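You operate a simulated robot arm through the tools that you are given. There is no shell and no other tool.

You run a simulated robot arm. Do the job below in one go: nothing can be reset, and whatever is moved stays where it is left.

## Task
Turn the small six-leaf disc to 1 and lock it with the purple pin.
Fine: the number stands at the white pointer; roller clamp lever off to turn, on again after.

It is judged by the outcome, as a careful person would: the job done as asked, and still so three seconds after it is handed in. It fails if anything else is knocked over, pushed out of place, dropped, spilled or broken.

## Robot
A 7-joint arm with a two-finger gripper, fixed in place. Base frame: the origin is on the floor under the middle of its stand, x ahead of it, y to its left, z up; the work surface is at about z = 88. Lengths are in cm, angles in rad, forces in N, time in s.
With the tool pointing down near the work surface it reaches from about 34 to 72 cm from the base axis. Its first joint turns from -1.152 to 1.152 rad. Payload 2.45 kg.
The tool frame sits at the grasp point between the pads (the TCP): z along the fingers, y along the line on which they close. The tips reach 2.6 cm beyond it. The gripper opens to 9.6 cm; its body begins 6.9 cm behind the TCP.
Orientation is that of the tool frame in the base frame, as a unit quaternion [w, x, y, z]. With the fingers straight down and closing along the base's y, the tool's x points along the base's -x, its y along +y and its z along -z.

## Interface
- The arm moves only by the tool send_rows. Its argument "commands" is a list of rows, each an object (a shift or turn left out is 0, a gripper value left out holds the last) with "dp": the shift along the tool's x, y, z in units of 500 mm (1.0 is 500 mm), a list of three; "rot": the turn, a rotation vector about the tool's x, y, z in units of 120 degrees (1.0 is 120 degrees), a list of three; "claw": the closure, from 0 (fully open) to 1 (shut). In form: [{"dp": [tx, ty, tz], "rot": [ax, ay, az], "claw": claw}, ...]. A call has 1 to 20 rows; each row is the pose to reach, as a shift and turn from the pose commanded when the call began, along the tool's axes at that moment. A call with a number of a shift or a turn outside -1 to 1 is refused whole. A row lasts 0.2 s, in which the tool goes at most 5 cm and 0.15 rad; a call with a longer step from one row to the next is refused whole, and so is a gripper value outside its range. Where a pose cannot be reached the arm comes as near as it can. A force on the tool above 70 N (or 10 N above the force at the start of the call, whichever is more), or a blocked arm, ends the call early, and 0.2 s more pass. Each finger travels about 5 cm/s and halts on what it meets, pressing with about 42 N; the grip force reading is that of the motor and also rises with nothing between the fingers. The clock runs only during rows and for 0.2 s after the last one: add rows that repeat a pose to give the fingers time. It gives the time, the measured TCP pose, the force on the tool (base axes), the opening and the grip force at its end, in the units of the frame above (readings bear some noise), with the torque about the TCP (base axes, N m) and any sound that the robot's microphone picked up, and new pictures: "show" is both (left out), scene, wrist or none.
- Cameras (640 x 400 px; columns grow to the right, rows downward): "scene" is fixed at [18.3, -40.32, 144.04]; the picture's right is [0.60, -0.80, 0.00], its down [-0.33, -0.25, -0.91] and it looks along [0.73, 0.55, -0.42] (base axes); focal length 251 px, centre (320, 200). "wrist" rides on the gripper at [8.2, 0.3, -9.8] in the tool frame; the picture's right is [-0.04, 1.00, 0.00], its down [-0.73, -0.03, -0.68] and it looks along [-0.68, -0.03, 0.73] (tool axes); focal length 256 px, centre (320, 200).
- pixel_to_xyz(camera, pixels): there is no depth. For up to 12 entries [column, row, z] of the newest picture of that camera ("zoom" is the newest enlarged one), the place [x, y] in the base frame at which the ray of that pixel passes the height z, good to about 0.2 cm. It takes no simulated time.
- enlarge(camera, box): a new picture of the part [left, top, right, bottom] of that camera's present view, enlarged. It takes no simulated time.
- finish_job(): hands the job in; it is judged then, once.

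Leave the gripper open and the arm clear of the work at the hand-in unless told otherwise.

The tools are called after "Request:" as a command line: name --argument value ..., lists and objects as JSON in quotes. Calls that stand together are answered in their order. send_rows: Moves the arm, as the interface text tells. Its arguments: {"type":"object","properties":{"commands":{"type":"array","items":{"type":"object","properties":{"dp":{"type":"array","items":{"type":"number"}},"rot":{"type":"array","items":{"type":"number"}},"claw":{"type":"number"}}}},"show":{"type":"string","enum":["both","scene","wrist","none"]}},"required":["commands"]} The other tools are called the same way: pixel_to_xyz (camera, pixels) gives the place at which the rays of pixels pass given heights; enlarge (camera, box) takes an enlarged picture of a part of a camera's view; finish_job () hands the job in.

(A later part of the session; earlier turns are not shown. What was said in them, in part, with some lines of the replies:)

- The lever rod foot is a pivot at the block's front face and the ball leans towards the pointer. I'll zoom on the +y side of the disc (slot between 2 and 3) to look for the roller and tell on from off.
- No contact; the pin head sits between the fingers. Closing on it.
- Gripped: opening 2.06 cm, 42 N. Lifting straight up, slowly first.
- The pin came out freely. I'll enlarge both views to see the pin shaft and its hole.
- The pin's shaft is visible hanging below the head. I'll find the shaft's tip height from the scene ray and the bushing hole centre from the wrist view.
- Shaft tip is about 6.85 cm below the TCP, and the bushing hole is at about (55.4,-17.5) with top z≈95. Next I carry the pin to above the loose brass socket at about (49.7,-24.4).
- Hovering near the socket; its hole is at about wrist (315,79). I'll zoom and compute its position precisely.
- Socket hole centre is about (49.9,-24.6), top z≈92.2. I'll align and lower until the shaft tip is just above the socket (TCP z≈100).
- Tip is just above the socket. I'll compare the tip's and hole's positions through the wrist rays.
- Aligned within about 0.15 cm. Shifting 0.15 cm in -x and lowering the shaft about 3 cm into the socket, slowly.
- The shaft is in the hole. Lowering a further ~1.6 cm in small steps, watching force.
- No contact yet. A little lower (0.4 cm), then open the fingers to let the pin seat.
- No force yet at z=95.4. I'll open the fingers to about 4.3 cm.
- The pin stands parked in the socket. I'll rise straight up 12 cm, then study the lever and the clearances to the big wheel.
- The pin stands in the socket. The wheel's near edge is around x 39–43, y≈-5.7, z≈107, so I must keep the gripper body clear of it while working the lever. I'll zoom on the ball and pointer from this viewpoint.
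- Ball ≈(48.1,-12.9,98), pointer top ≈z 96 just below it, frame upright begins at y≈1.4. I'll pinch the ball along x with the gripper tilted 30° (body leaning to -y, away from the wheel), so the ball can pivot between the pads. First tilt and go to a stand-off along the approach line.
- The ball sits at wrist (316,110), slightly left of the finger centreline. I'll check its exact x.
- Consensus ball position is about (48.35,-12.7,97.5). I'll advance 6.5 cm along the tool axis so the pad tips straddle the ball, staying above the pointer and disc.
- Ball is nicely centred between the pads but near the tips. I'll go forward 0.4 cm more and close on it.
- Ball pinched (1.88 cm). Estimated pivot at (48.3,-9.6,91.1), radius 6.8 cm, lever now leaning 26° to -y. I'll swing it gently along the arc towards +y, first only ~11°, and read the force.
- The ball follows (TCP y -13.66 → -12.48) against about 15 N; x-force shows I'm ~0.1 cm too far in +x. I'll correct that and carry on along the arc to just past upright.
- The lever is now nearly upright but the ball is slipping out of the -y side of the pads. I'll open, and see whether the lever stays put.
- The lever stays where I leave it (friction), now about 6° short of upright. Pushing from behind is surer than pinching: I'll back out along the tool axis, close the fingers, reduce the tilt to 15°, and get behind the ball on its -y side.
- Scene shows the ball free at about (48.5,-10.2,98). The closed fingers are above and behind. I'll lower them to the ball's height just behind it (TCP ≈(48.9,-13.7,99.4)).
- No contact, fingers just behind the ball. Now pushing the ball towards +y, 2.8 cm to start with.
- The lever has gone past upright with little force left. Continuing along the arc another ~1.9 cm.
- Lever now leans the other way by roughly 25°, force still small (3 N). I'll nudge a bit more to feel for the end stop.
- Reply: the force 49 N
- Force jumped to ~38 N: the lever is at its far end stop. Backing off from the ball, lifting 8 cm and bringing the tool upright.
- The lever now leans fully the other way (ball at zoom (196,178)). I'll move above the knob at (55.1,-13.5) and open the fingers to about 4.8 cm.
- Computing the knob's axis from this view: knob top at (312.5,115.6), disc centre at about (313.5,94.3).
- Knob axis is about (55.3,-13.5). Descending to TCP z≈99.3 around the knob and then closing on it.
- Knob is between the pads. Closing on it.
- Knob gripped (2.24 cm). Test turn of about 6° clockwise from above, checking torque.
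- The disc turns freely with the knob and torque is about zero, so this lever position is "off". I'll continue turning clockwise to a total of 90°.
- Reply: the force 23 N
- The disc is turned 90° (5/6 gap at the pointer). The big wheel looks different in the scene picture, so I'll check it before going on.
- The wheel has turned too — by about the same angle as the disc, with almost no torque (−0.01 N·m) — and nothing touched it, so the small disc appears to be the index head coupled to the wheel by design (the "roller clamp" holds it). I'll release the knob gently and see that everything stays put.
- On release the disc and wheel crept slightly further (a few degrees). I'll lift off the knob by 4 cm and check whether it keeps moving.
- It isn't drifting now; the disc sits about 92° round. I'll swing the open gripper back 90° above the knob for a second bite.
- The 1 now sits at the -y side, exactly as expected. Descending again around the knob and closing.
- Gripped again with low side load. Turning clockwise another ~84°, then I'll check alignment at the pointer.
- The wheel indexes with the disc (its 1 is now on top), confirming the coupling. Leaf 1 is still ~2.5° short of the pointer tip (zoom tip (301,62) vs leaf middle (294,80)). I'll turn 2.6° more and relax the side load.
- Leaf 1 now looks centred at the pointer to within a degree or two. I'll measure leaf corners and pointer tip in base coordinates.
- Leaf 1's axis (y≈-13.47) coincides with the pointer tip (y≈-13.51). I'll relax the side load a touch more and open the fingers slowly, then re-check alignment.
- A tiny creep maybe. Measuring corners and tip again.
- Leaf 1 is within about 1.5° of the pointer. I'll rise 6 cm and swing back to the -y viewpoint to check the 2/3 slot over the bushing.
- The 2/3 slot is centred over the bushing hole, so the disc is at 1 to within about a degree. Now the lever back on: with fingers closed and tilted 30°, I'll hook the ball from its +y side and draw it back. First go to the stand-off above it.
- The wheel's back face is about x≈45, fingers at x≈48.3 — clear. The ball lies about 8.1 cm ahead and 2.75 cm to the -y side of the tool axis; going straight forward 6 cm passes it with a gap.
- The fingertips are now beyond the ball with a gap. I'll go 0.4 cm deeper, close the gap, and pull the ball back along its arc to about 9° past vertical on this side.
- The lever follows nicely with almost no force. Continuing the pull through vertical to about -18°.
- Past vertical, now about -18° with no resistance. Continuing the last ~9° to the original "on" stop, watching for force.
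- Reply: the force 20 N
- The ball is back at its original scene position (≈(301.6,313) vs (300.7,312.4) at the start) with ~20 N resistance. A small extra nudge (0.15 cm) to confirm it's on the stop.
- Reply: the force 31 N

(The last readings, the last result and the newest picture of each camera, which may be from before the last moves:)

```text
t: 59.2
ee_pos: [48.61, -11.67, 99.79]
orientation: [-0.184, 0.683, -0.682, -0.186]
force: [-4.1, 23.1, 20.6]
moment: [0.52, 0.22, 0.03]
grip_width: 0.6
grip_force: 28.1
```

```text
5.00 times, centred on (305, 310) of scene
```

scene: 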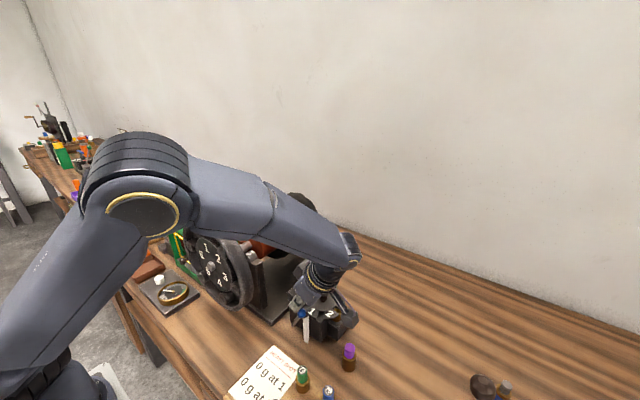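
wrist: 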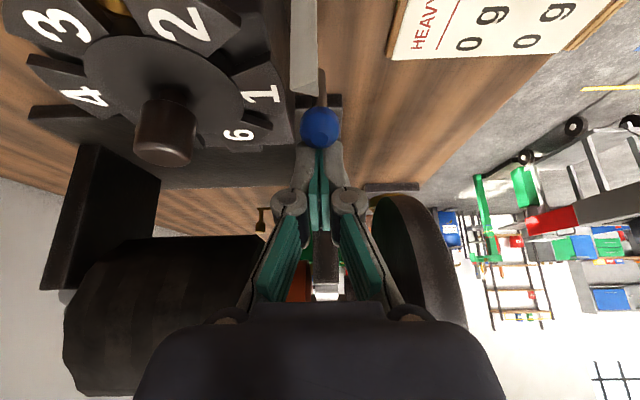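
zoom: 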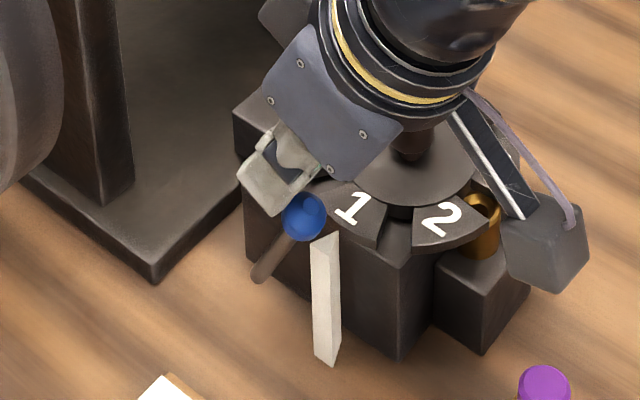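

Force rose to ~31 N with no movement: the lever is on its "on" stop. Now backing away from the ball, retreating up, and returning the tool upright.

Request:
send_rows --commands '[{"dp": [-0.012, 0, 0]}, {"dp": [-0.024, 0, -0.01]}, {"dp": [-0.024, 0, -0.08]}, {"dp": [-0.024, 0, -0.14]}, {"dp": [-0.024, 0, -0.14], "rot": [0, 0.0625, 0]}, {"dp": [-0.024, 0, -0.14], "rot": [0, 0.125, 0]}, {"dp": [-0.024, 0, -0.14], "rot": [0, 0.1875, 0]}, {"dp": [-0.024, 0, -0.14], "rot": [0, 0.25, 0]}, {"dp": [-0.024, 0, -0.14], "rot": [0, 0.25, 0]}]' --show "both"

Request:
enlarge --camera "scene" --box '[270, 270, 370, 370]'

Request:
enlarge --camera "scene" --box '[170, 190, 340, 340]'

```text
t: 61.2
ee_pos: [48.6, -14.52, 106.3]
orientation: [0.001, 0.707, -0.707, 0.001]
force: [-0.6, -0.5, 0.2]
moment: [-0.01, 0.02, 0.0]
grip_width: 0.01
grip_force: 28.0
```

scene: 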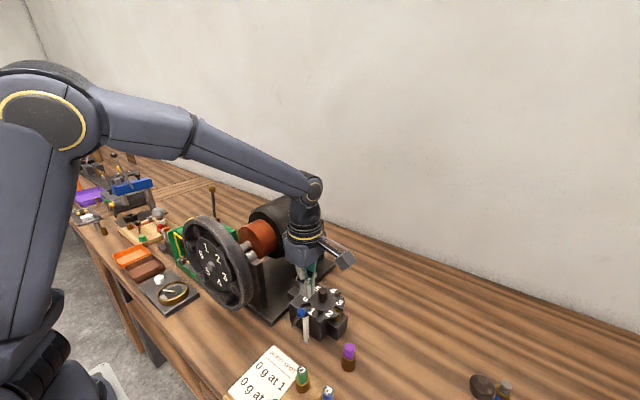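
wrist: 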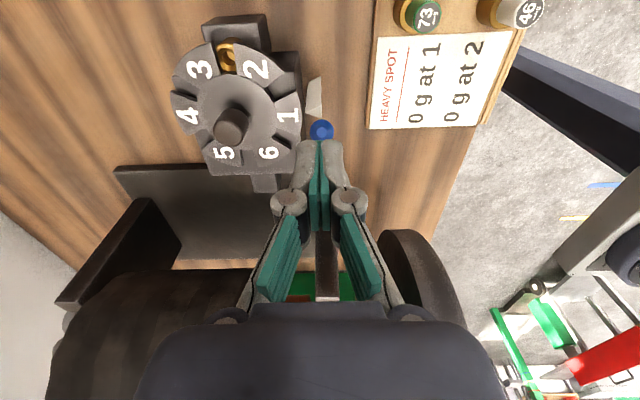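

```text
4.00 times, centred on (320, 320) of scene
```

zoom: 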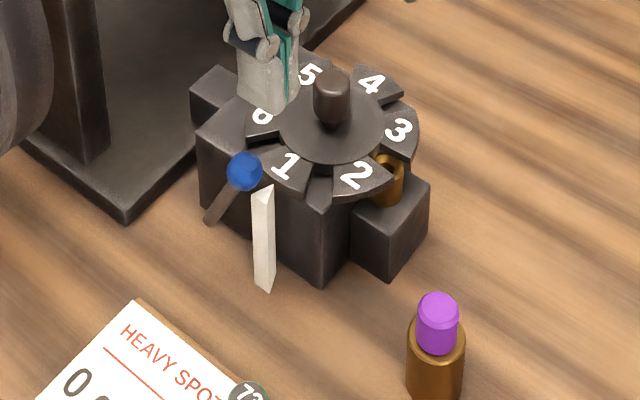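

```text
2.67 times, centred on (255, 265) of scene
```

zoom: 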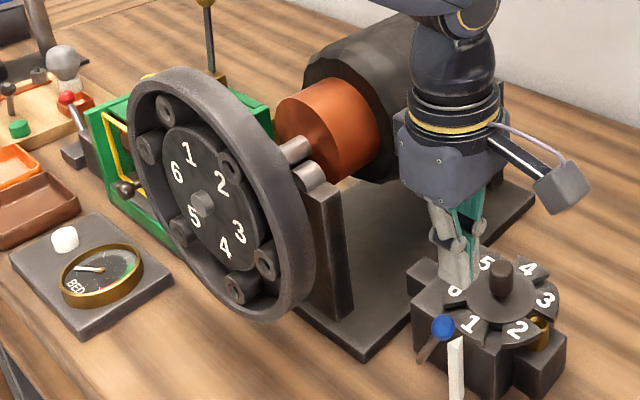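

Lever on, 1 at the pointer, pin still upright in its socket. Now fetching the pin: moving above it at (49.9,-24.6) with fingers opening to ~4.8 cm.

Request:
send_rows --commands '[{"dp": [0.05, -0.0065, -0.014]}, {"dp": [0.1, -0.013, -0.014], "claw": 0.5}, {"dp": [0.15, -0.0195, -0.014], "claw": 0.5}, {"dp": [0.202, -0.026, -0.014], "claw": 0.5}, {"dp": [0.202, -0.026, -0.014], "claw": 0.5}]' --show "both"

Request:
enlarge --camera "wrist" --box '[270, 40, 370, 140]'

```text
t: 62.4
ee_pos: [50.07, -24.57, 106.94]
orientation: [0.0, 0.707, -0.707, 0.0]
force: [-0.3, -0.3, 0.1]
moment: [0.01, 0.02, 0.02]
grip_width: 4.81
grip_force: 0.1
```

scene: 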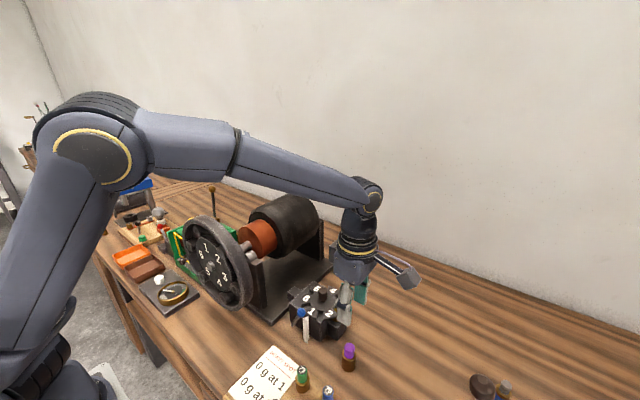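
wrist: 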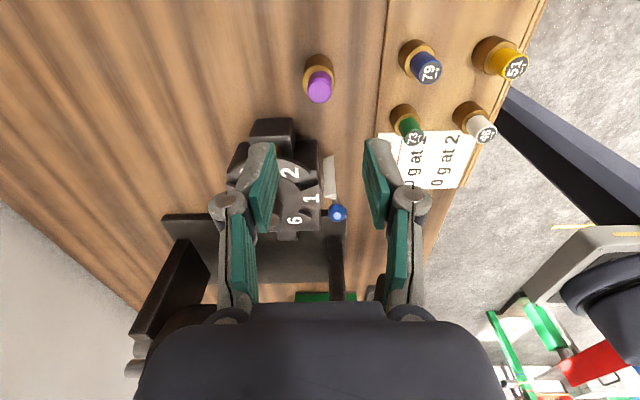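

```text
4.00 times, centred on (320, 90) of wrist
```

zoom: 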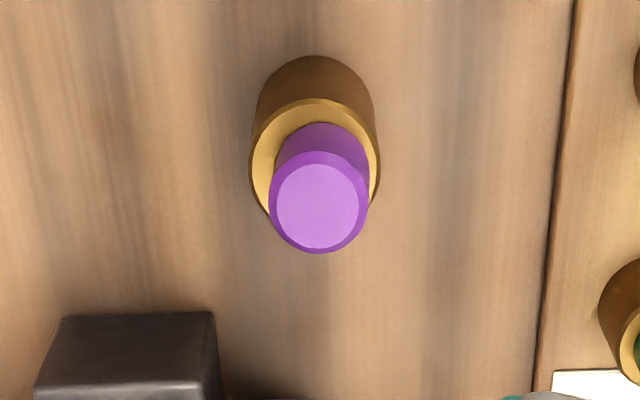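

Pin head at wrist (319.8,91.3); checking its position at z≈94.5.

Request:
pixel_to_xyz --camera "wrist" --pixels '[[319.75, 91.25, 94.5], [319.75, 91.25, 94.5], [319.75, 91.25, 94], [318.75, 78, 92.2]]'

Request:
enlarge --camera "scene" --box '[325, 330, 375, 380]'

```text
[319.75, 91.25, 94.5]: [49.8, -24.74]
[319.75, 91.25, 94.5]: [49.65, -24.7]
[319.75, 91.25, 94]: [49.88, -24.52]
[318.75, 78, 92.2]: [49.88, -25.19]
```

```text
8.00 times, centred on (350, 355) of scene
```

zoom: 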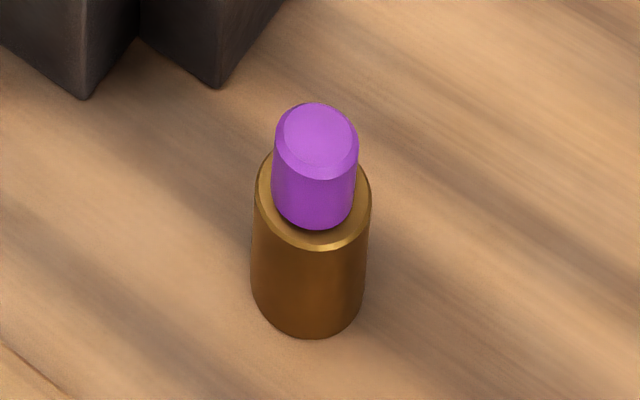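

The pin's head rests fully on the socket top (head ≈z 92.2–94.2), at about (49.78,-24.65). Descending to TCP z≈95.1 around it.

Request:
send_rows --commands '[{"dp": [0.0016, 0.0058, 0.07]}, {"dp": [0.0016, 0.0058, 0.14]}, {"dp": [0.0016, 0.0058, 0.2]}, {"dp": [0.0016, 0.0058, 0.225]}, {"dp": [0.0016, 0.0058, 0.2368]}, {"dp": [0.0016, 0.0058, 0.2368]}]' --show "both"

Request:
enlarge --camera "wrist" --box '[260, 80, 380, 200]'

```text
t: 63.8
ee_pos: [49.62, -24.6, 94.99]
orientation: [0.0, 0.707, -0.707, 0.0]
force: [0.1, 0.5, 0.3]
moment: [-0.01, -0.03, 0.0]
grip_width: 4.84
grip_force: 0.1
```

scene: 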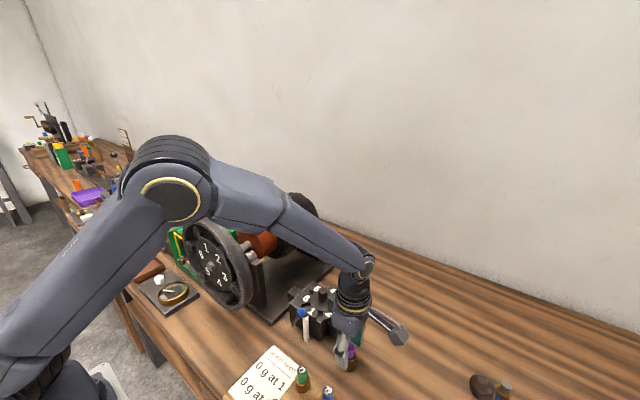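
wrist: 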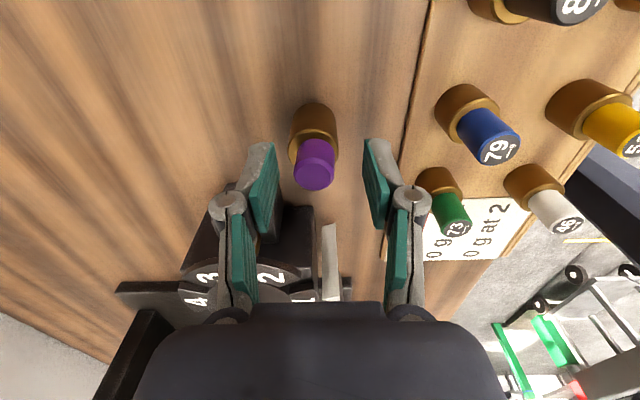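

```text
3.33 times, centred on (320, 140) of wrist
```

zoom: 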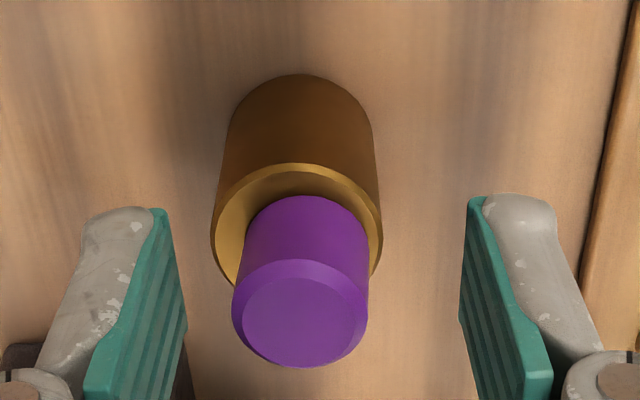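

The pin is ~0.33 cm to +x of the finger centre. Shifting by that, then closing.

Request:
send_rows --commands '[{"dp": [0, -0.0066, 0]}, {"dp": [0, -0.0066, 0]}, {"dp": [0, -0.0066, 0], "claw": 0.7}, {"dp": [0, -0.0066, 0], "claw": 0.8}, {"dp": [0, -0.0066, 0], "claw": 0.9}, {"dp": [0, -0.0066, 0], "claw": 0.9}]' --show "wrist"

Request:
enlarge --camera "wrist" --box '[260, 80, 380, 200]'

```text
t: 65.2
ee_pos: [49.98, -24.65, 95.21]
orientation: [0.0, 0.707, -0.707, 0.0]
force: [-0.1, 0.2, 0.6]
moment: [0.02, 0.01, -0.01]
grip_width: 2.04
grip_force: 42.2
```

wrist: 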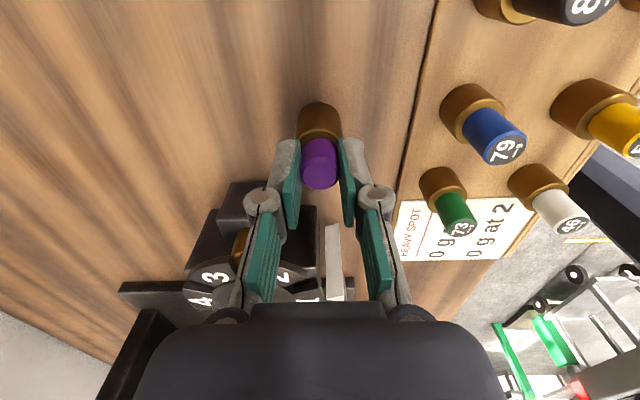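

```text
3.33 times, centred on (320, 140) of wrist
```

zoom: 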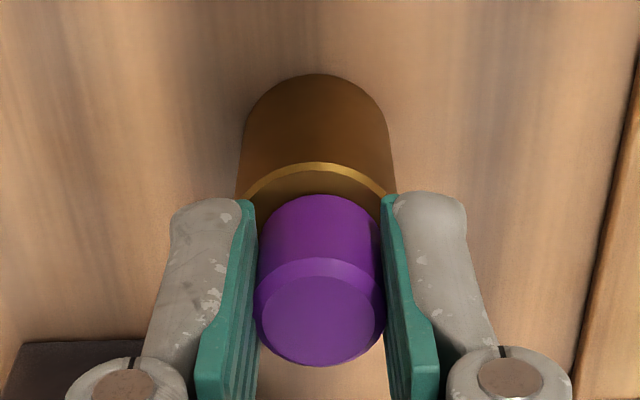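

Pin gripped (2.04 cm). Lifting straight out of the socket.

Request:
send_rows --commands '[{"dp": [0, 0, -0.02]}, {"dp": [0, 0, -0.05]}, {"dp": [0, 0, -0.09]}, {"dp": [0, 0, -0.15]}, {"dp": [0, 0, -0.21]}, {"dp": [0, 0, -0.245]}, {"dp": [0, 0, -0.245]}]' --show "both"

Request:
enlarge --camera "scene" --box '[310, 280, 390, 380]'

Request:
enlarge --camera "wrist" --box '[270, 50, 370, 200]'

```text
t: 66.8
ee_pos: [49.88, -24.67, 107.65]
orientation: [0.0, 0.707, -0.707, 0.0]
force: [-0.5, -0.6, -0.5]
moment: [0.0, 0.02, -0.02]
grip_width: 2.06
grip_force: 41.9
```

scene: 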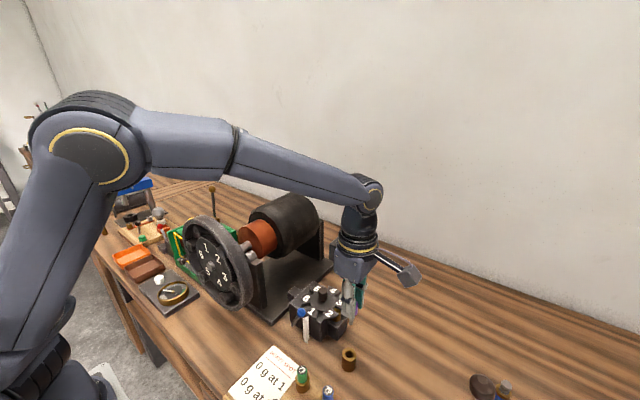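
wrist: 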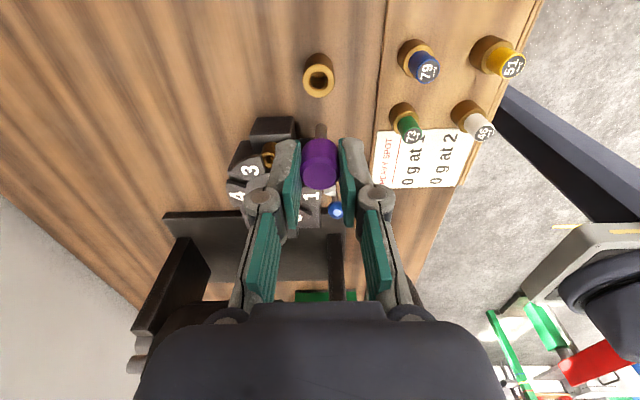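

```text
4.00 times, centred on (350, 330) of scene
```

zoom: 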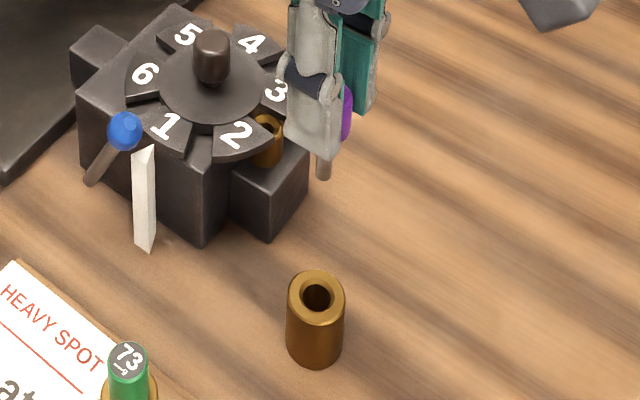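

```text
2.67 times, centred on (320, 125) of wrist
```

zoom: 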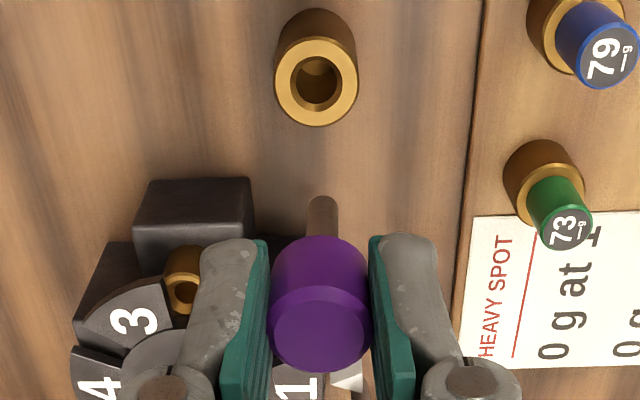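

Pin held straight. Carrying it over to above the bushing at (55.25,-17.43), where it was gripped originally.

Request:
send_rows --commands '[{"dp": [-0.036, -0.0268, 0]}, {"dp": [-0.072, -0.0537, 0]}, {"dp": [-0.108, -0.08, 0]}, {"dp": [-0.1448, -0.1074, 0]}, {"dp": [-0.1448, -0.1074, 0]}]' --show "both"

Request:
enlarge --camera "wrist" --box '[270, 40, 370, 180]'

Request:
enlarge --camera "scene" --box '[310, 260, 374, 330]'

```text
t: 68.0
ee_pos: [55.11, -17.33, 107.59]
orientation: [-0.001, 0.707, -0.707, 0.0]
force: [-0.2, 0.3, -0.5]
moment: [-0.03, 0.02, 0.03]
grip_width: 2.07
grip_force: 42.4
```

scene: 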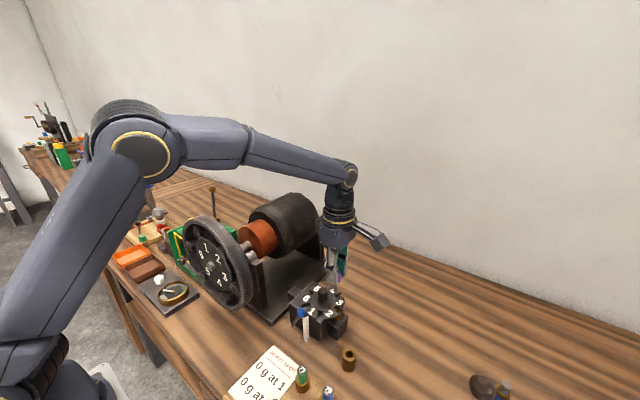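
wrist: 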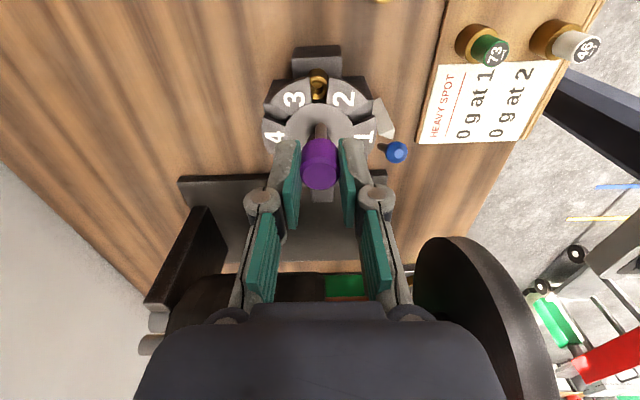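

```text
2.86 times, centred on (320, 110) of wrist
```

zoom: 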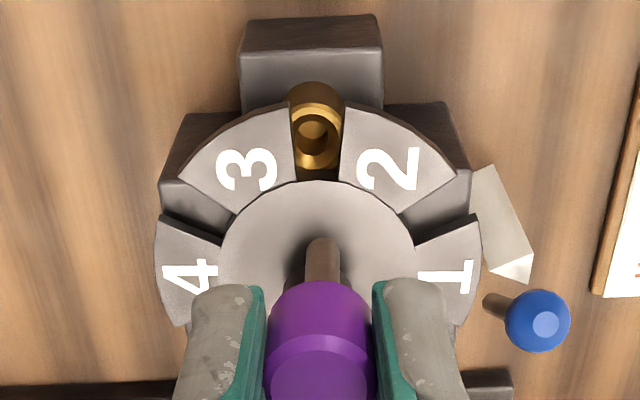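

```text
5.71 times, centred on (342, 295) of scene
```

zoom: 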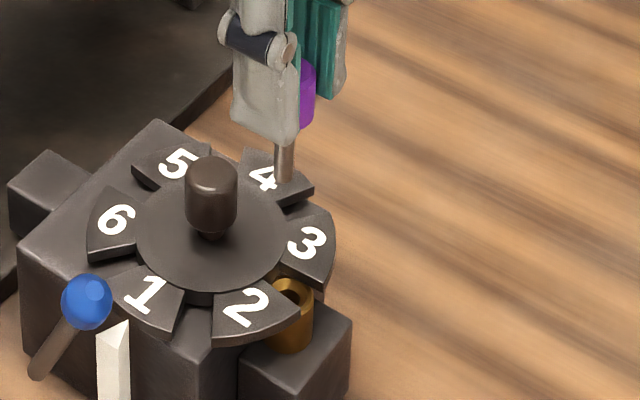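

Aligning to (55.28,-17.48) and lowering until the shaft tip is just above the disc slot (TCP z≈103.3).

Request:
send_rows --commands '[{"dp": [0.0028, -0.0032, 0.03]}, {"dp": [0.0028, -0.0032, 0.06]}, {"dp": [0.0028, -0.0032, 0.086]}, {"dp": [0.0028, -0.0032, 0.086]}]' --show "both"

Request:
enlarge --camera "wrist" --box '[280, 60, 360, 180]'

Request:
enlarge --camera "scene" --box '[315, 275, 365, 325]'

```text
t: 69.0
ee_pos: [55.42, -17.45, 103.12]
orientation: [0.001, -0.707, 0.707, 0.0]
force: [0.2, 0.0, -1.3]
moment: [-0.02, 0.0, -0.01]
grip_width: 2.06
grip_force: 42.4
```

scene: 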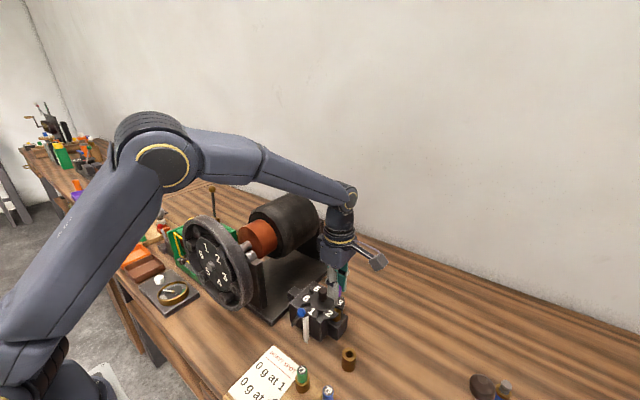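
wrist: 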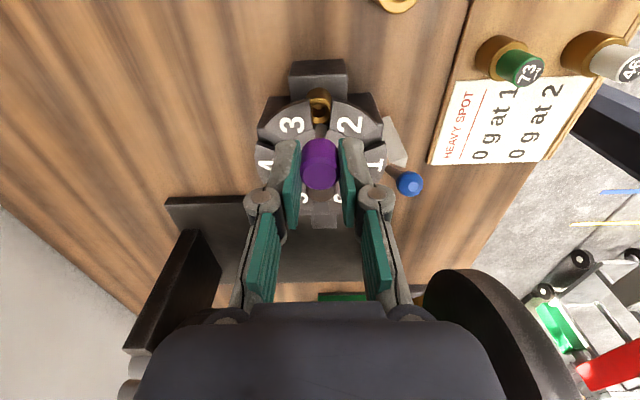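

```text
3.33 times, centred on (320, 120) of wrist
```

zoom: 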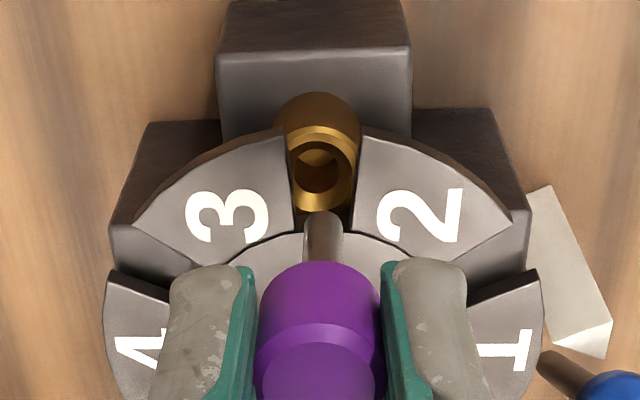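

```text
8.00 times, centred on (340, 300) of scene
```

zoom: 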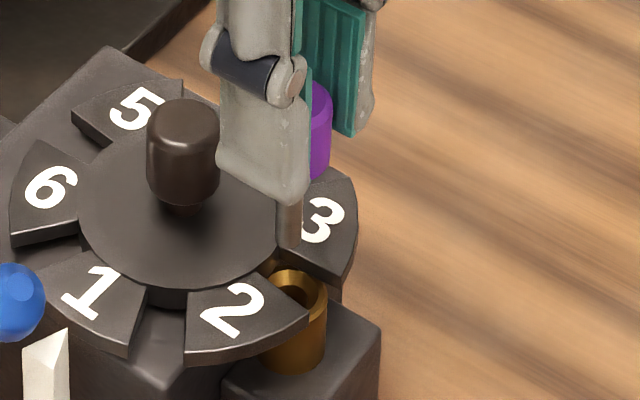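

Shaft and hole line up in x. Checking y: tip at (320.7,124.5), hole at (320.7,112).

Request:
pixel_to_xyz --camera "wrist" --pixels '[[320.7, 125.5, 96.2], [320.7, 125.5, 96.2], [320.7, 112, 95], [320.7, 112, 95], [320.7, 112, 94.8], [320.7, 125.5, 96.2]]'

Request:
pixel_to_xyz --camera "scene" --pixels '[[336.2, 305.5, 96.2], [336.2, 305.5, 96.2], [337, 311.5, 95], [337, 311.5, 95], [337, 311.5, 94.8]]'

```text
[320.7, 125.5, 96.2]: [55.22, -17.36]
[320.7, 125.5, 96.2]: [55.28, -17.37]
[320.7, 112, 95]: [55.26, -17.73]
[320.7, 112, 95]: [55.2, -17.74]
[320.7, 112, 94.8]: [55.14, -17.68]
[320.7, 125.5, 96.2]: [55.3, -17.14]
```

```text
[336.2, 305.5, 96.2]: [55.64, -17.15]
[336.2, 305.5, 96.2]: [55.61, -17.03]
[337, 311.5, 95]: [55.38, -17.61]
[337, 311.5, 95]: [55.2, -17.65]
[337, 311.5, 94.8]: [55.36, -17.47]
```

The tip is about 0.2–0.3 cm too far in +y and 0.1 in +x compared with the hole (the pin sits slightly differently in the pads this time). Correcting by (-0.12,-0.22) and lowering about 1.2 cm, gently.

Request:
send_rows --commands '[{"dp": [0.0044, 0.0024, 0]}, {"dp": [0.0044, 0.0024, 0.008]}, {"dp": [0.0044, 0.0024, 0.016]}, {"dp": [0.0044, 0.0024, 0.024]}, {"dp": [0.0044, 0.0024, 0.024]}]' --show "both"

Request:
enlarge --camera "wrist" --box '[280, 60, 360, 180]'

Request:
enlarge --camera "scene" --box '[315, 275, 365, 325]'

```text
t: 70.2
ee_pos: [55.35, -17.64, 101.9]
orientation: [0.0, 0.707, -0.707, 0.0]
force: [-0.2, -0.5, 0.0]
moment: [0.01, -0.01, 0.01]
grip_width: 2.04
grip_force: 41.6
```

scene: 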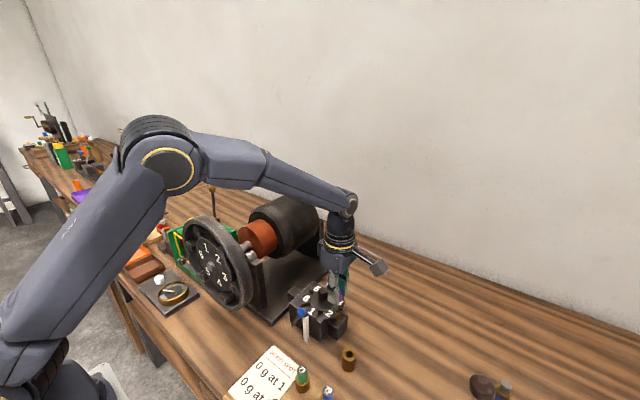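
wrist: 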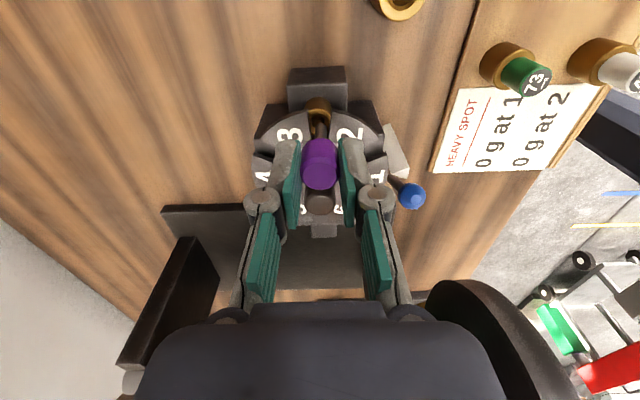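

```text
3.33 times, centred on (320, 120) of wrist
```

zoom: 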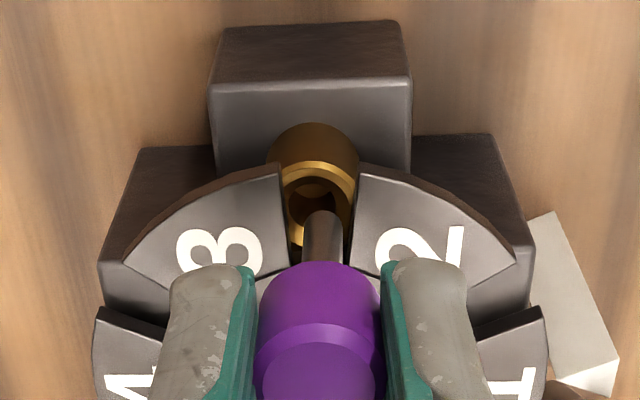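

```text
8.00 times, centred on (340, 300) of scene
```

zoom: 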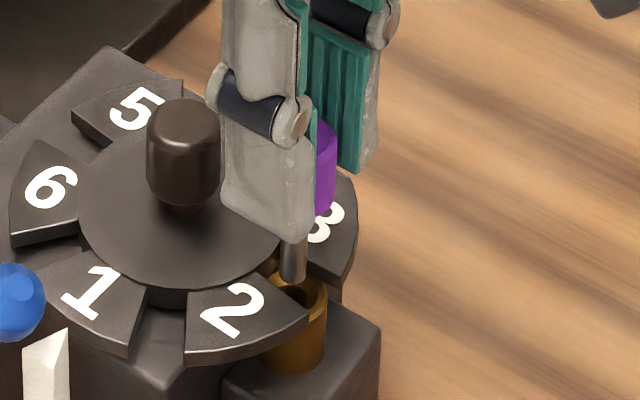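

Tip appears ~0.4 cm above the bushing and aligned within ~0.1 cm. Lowering another 0.9 cm with a slight +x trim, checking force.

Request:
send_rows --commands '[{"dp": [0, -0.0012, 0.006]}, {"dp": [0, -0.0012, 0.012]}, {"dp": [0, -0.0012, 0.018]}, {"dp": [0, -0.0012, 0.018]}]' --show "both"

Request:
enlarge --camera "wrist" --box '[280, 60, 360, 180]'

Request:
enlarge --camera "scene" --box '[315, 275, 365, 325]'

```text
t: 71.2
ee_pos: [55.36, -17.82, 101.14]
orientation: [-0.001, -0.707, 0.707, 0.0]
force: [-0.1, 0.3, -0.1]
moment: [0.05, -0.01, 0.0]
grip_width: 2.05
grip_force: 41.5
```

scene: 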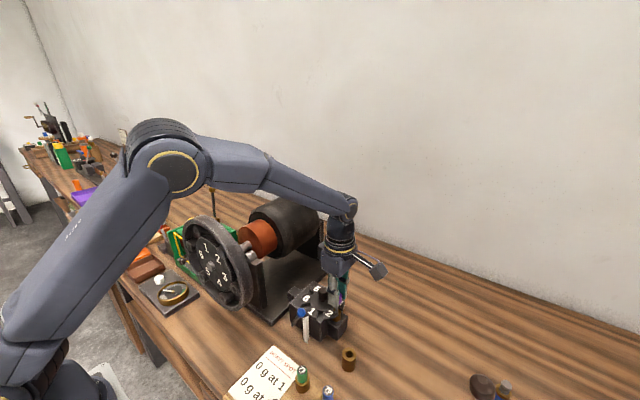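
wrist: 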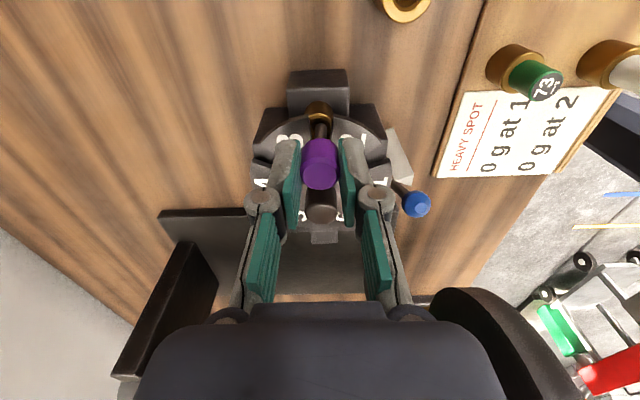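

```text
3.33 times, centred on (320, 120) of wrist
```

zoom: 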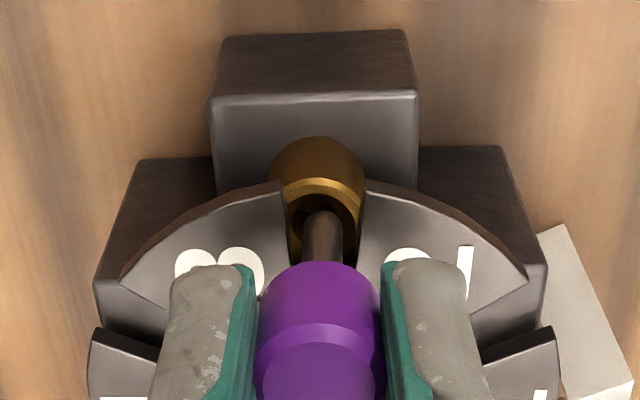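

```text
8.00 times, centred on (340, 300) of scene
```

zoom: 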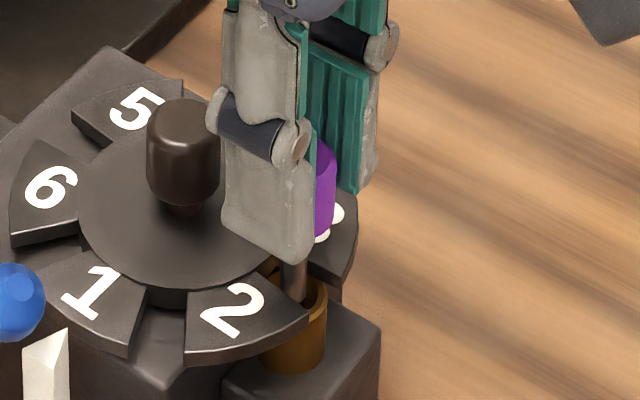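

No force; the tip seems to be entering the bushing. Lowering another 1 cm.

Request:
send_rows --commands '[{"dp": [0, 0, 0.005]}, {"dp": [0, 0, 0.01]}, {"dp": [0, 0, 0.015]}, {"dp": [0, 0, 0.02]}, {"dp": [0, 0, 0.02]}]' --show "both"

Request:
enlarge --camera "wrist" --box '[280, 60, 360, 180]'

Request:
enlarge --camera "scene" --box '[315, 275, 365, 325]'

```text
t: 72.4
ee_pos: [55.56, -17.69, 100.2]
orientation: [0.001, -0.707, 0.707, -0.001]
force: [3.9, 2.6, 0.6]
moment: [0.16, -0.21, -0.03]
grip_width: 2.03
grip_force: 42.1
```

scene: 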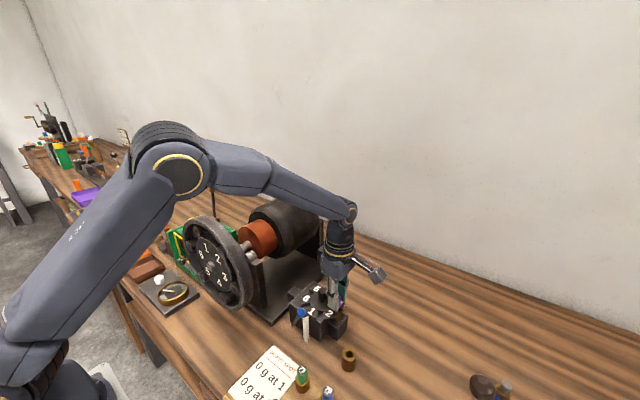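
wrist: 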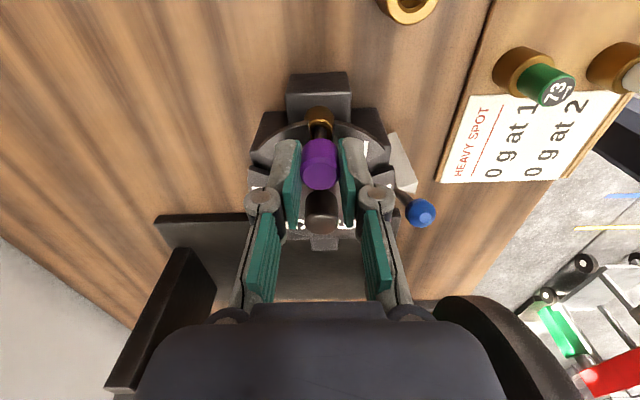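

```text
3.33 times, centred on (320, 120) of wrist
```

zoom: 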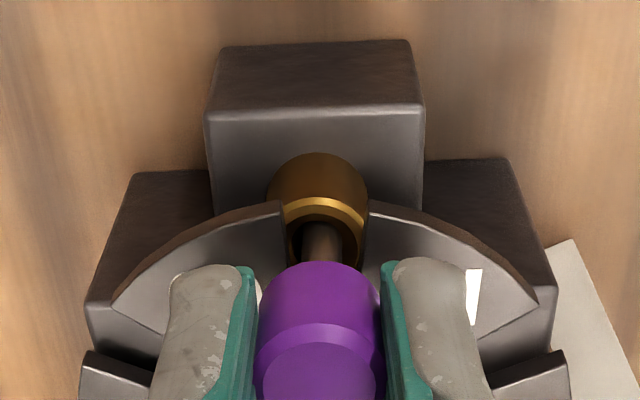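

```text
8.00 times, centred on (340, 300) of scene
```

zoom: 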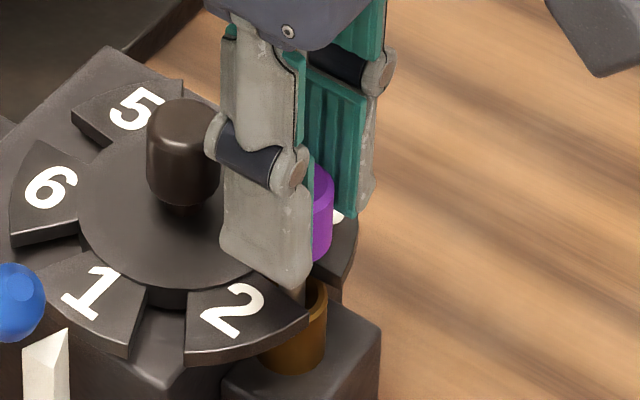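

The shaft is inside the bushing (slight wall contact only). It was fully seated at TCP z≈99.3–99.4 before, so I'll lower the remaining ~0.8 cm gently.

Request:
send_rows --commands '[{"dp": [-0.0006, -0.0008, 0.004]}, {"dp": [-0.0006, -0.0008, 0.008]}, {"dp": [-0.0006, -0.0008, 0.012]}, {"dp": [-0.0006, -0.0008, 0.015]}, {"dp": [-0.0006, -0.0008, 0.015]}]' --show "both"

Request:
enlarge --camera "scene" --box '[315, 275, 365, 325]'

```text
t: 73.6
ee_pos: [55.45, -17.6, 99.26]
orientation: [0.0, 0.708, -0.707, 0.0]
force: [2.0, 1.0, 0.4]
moment: [0.11, -0.09, -0.04]
grip_width: 2.05
grip_force: 42.2
```

scene: 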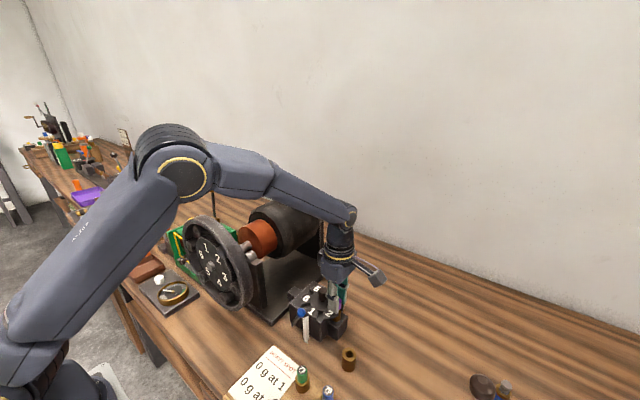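
wrist: 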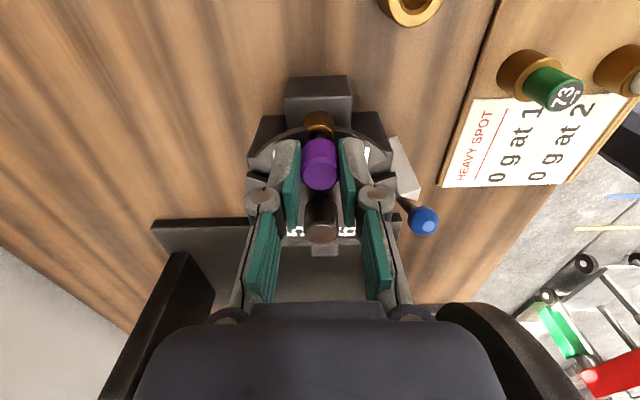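

```text
8.00 times, centred on (340, 300) of scene
```

zoom: 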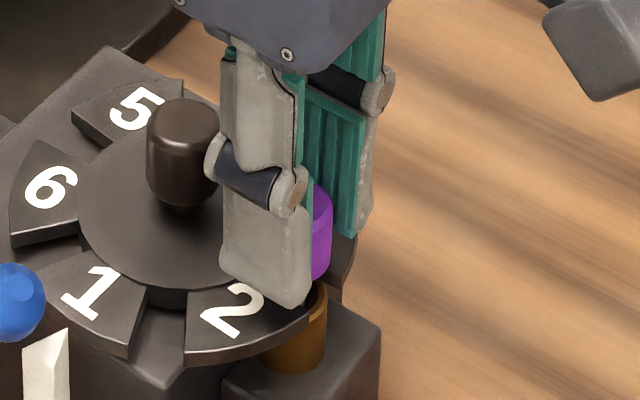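

Still no vertical contact. I'll go 0.25 cm lower (tips stay above the disc face), then open and let the pin settle.

Request:
send_rows --commands '[{"dp": [-0.0003, -0.0003, 0.0025]}, {"dp": [-0.0003, -0.0003, 0.005]}, {"dp": [-0.0003, -0.0003, 0.005]}]' --show "none"

```text
t: 74.4
ee_pos: [55.41, -17.64, 99.28]
orientation: [0.0, 0.707, -0.707, 0.001]
force: [-3.5, 2.0, 17.2]
moment: [0.18, 0.16, -0.02]
grip_width: 2.04
grip_force: 41.8
```

Vertical contact of 17 N: the pin is bottomed, at the same height as originally. Easing up slightly and opening the fingers.

Request:
send_rows --commands '[{"dp": [0, 0, -0.003]}, {"dp": [0, 0, -0.003], "claw": 0.75}, {"dp": [0, 0, -0.003], "claw": 0.65}, {"dp": [0, 0, -0.003], "claw": 0.5}, {"dp": [0, 0, -0.003], "claw": 0.5}]' --show "both"

Request:
enlarge --camera "scene" --box '[315, 275, 365, 325]'

Request:
enlarge --camera "wrist" --box '[260, 70, 380, 220]'

```text
t: 75.6
ee_pos: [55.46, -17.64, 99.16]
orientation: [0.0, -0.707, 0.707, 0.001]
force: [-0.8, -0.6, 0.5]
moment: [0.01, -0.01, -0.03]
grip_width: 4.81
grip_force: 0.1
```

scene: 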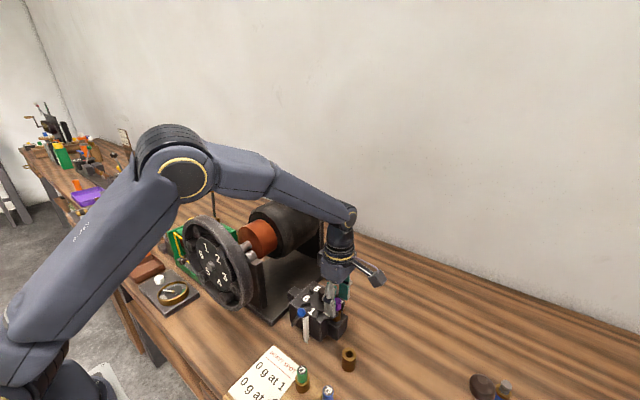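
wrist: 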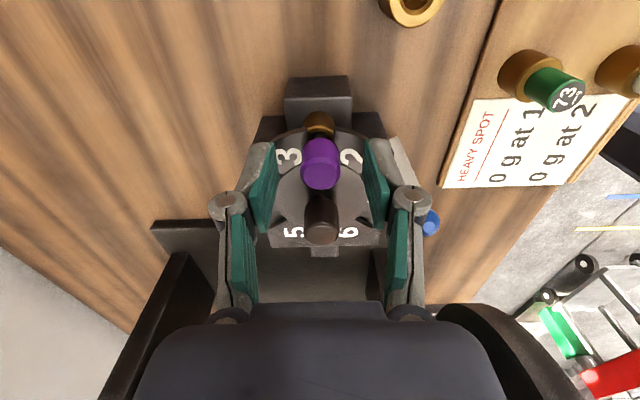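

```text
8.00 times, centred on (340, 300) of scene
```

zoom: 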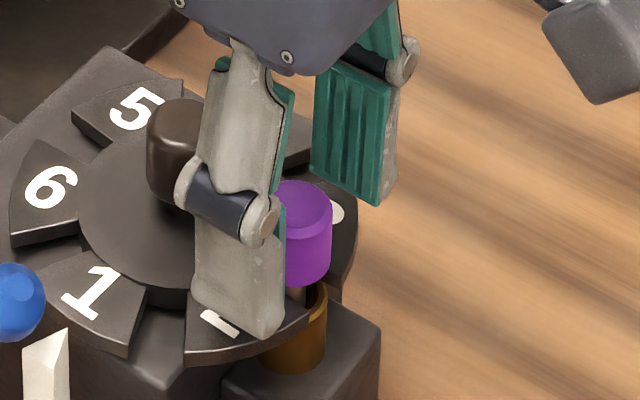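

```text
2.67 times, centred on (320, 145) of wrist
```

zoom: 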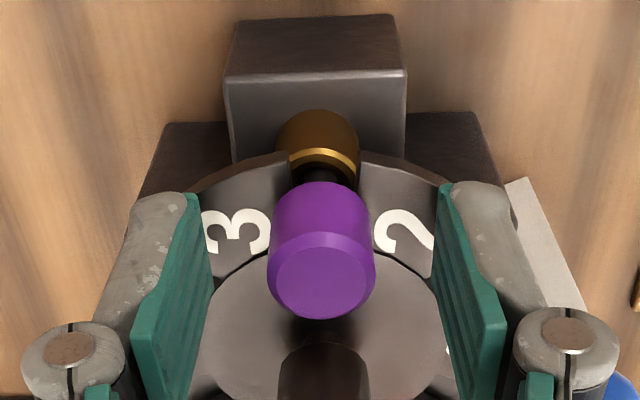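

The pin stands in the bushing between 2 and 3. Rising straight up well clear.

Request:
send_rows --commands '[{"dp": [0, 0, -0.04]}, {"dp": [0, 0, -0.1]}, {"dp": [0, 0, -0.18]}, {"dp": [0, 0, -0.26]}, {"dp": [0, 0, -0.34]}, {"dp": [0.05, 0, -0.4]}, {"dp": [0.1, 0, -0.45]}, {"dp": [0.1, 0, -0.45]}]' --show "both"

Request:
enlarge --camera "scene" --box '[270, 260, 370, 370]'

Request:
enlarge --camera "scene" --box '[170, 190, 340, 340]'

Request:
enlarge --camera "wrist" --box '[260, 100, 400, 200]'

```text
t: 77.4
ee_pos: [55.4, -22.72, 121.63]
orientation: [0.0, 0.707, -0.707, 0.0]
force: [-0.4, -0.4, -0.5]
moment: [-0.01, -0.01, -0.01]
grip_width: 4.82
grip_force: 0.1
```

scene: 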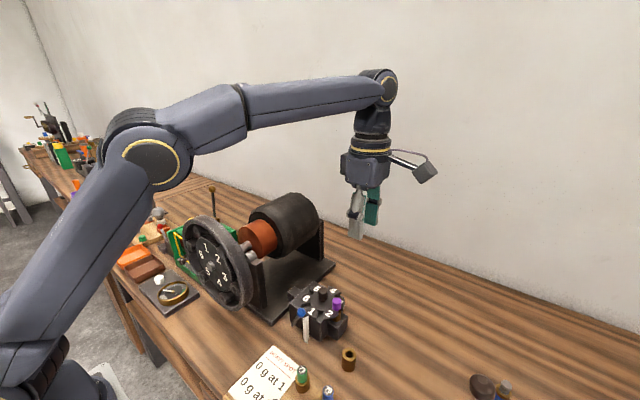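
wrist: 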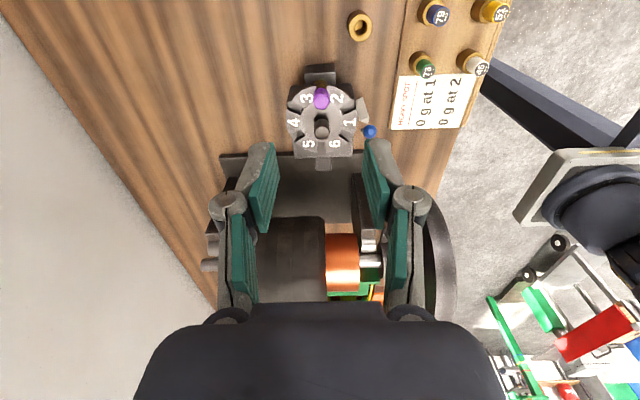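

```text
3.64 times, centred on (320, 315) of scene
```

zoom: 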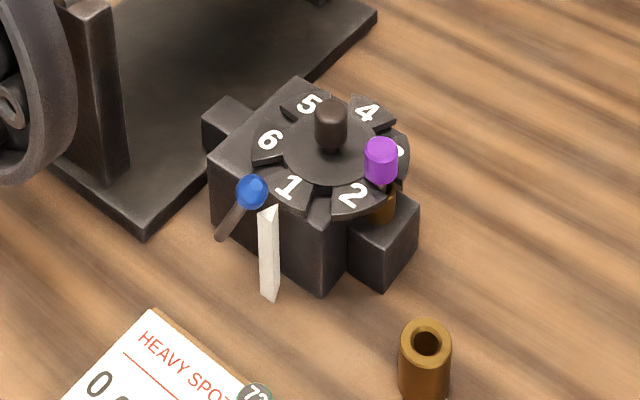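

```text
2.67 times, centred on (255, 265) of scene
```

zoom: 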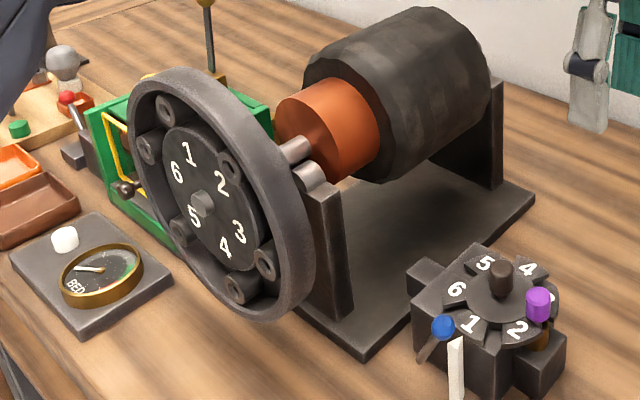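

```text
4.00 times, centred on (330, 150) of wrist
```

zoom: 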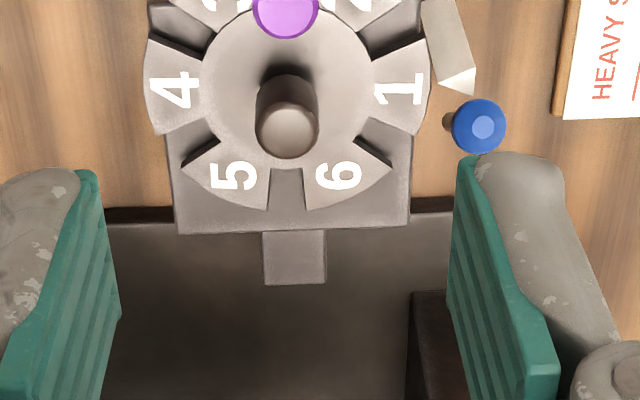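

Everything checks out: 1 at the white pointer, lever ball back at its original "on" place (scene (301,312.7)), purple pin at the same height as at the start ((336.7,300.4)), socket undisturbed. I'll open the gripper fully, move up a little further and take a last look.

Request:
send_rows --commands '[{"dp": [0.05, 0, -0.08], "claw": 0.3}, {"dp": [0.1, 0, -0.15], "claw": 0}, {"dp": [0.1, 0, -0.15], "claw": 0}, {"dp": [0.1, 0, -0.15], "claw": 0}, {"dp": [0.1, 0, -0.15], "claw": 0}, {"dp": [0.1, 0, -0.15], "claw": 0}]' --show "both"

Request:
enlarge --camera "scene" --box '[280, 270, 360, 350]'

Request:
enlarge --camera "wrist" --box '[270, 60, 390, 160]'

```text
t: 78.8
ee_pos: [54.03, -26.22, 127.65]
orientation: [0.0, 0.707, -0.707, 0.001]
force: [-0.2, 0.3, 1.2]
moment: [0.0, -0.02, 0.0]
grip_width: 9.61
grip_force: 0.1
out of reach, approached as far as the arm can: row 2, 3, 4, 5, 6
```

scene: 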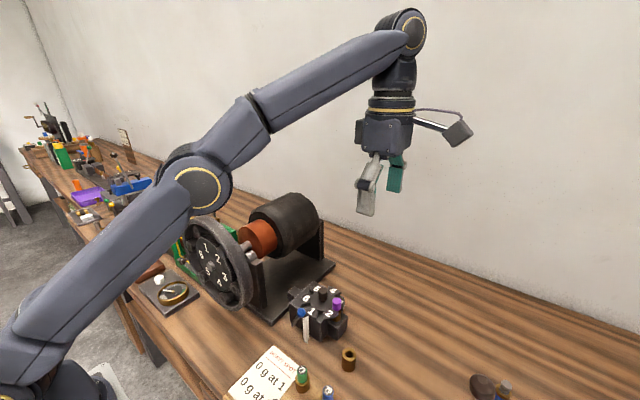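
wrist: 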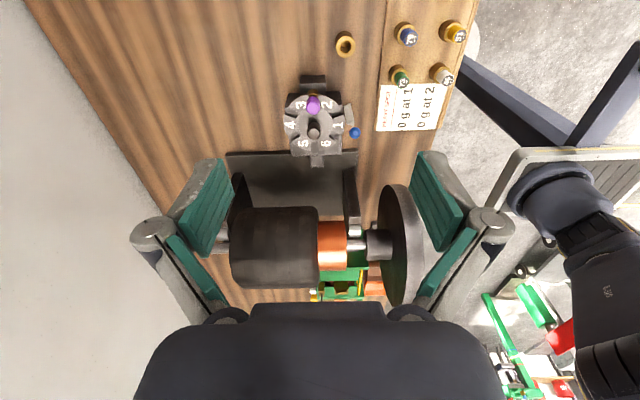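

```text
5.00 times, centred on (320, 310) of scene
```

zoom: 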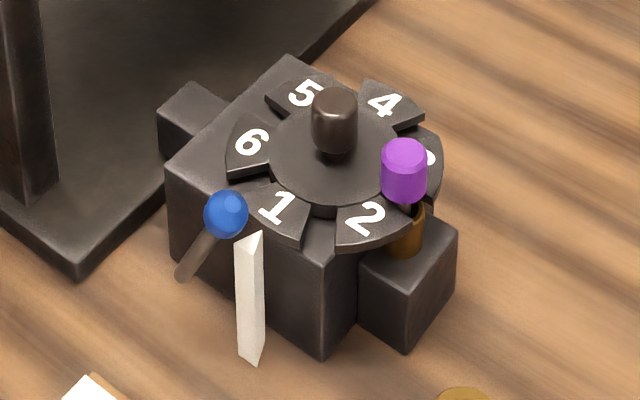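

```text
4.00 times, centred on (330, 110) of wrist
```

zoom: 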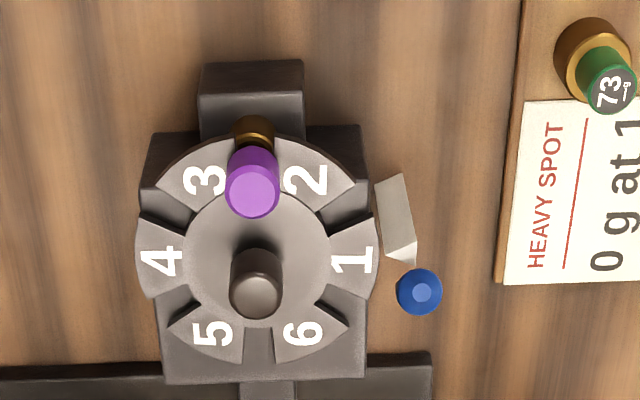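

The disc stands at 1 under the white pointer. The lever is on, the purple pin is seated in the 2/3 slot, the gripper is open and the arm is clear. Handing in.

Request:
finish_job

```text
The job is handed in.
```

The small six-leaf disc now stands at 1 under the white pointer, and the purple pin locks it in the slot between 2 and 3. I turned the roller clamp lever off for the turn and put it back on afterwards.

- **Alignment:** leaf 1 measured within about 1.5° of the pointer, and the slot was centred over the pin hole before I put the pin in.
- **Pin:** it bottomed out and stands at the same height as at the start.
- **Lever:** it is back on its original stop, and pushing harder did not move it.
- **Big wheel:** it turned together with the small disc by about the same angle, so its 1 is now at the top. Nothing on the arm appeared to touch it. I took the two to be linked by design.

I parked the pin in the loose brass socket while turning the disc. The socket and the other pieces look undisturbed in the last pictures. The gripper is open and the arm is clear of the work.
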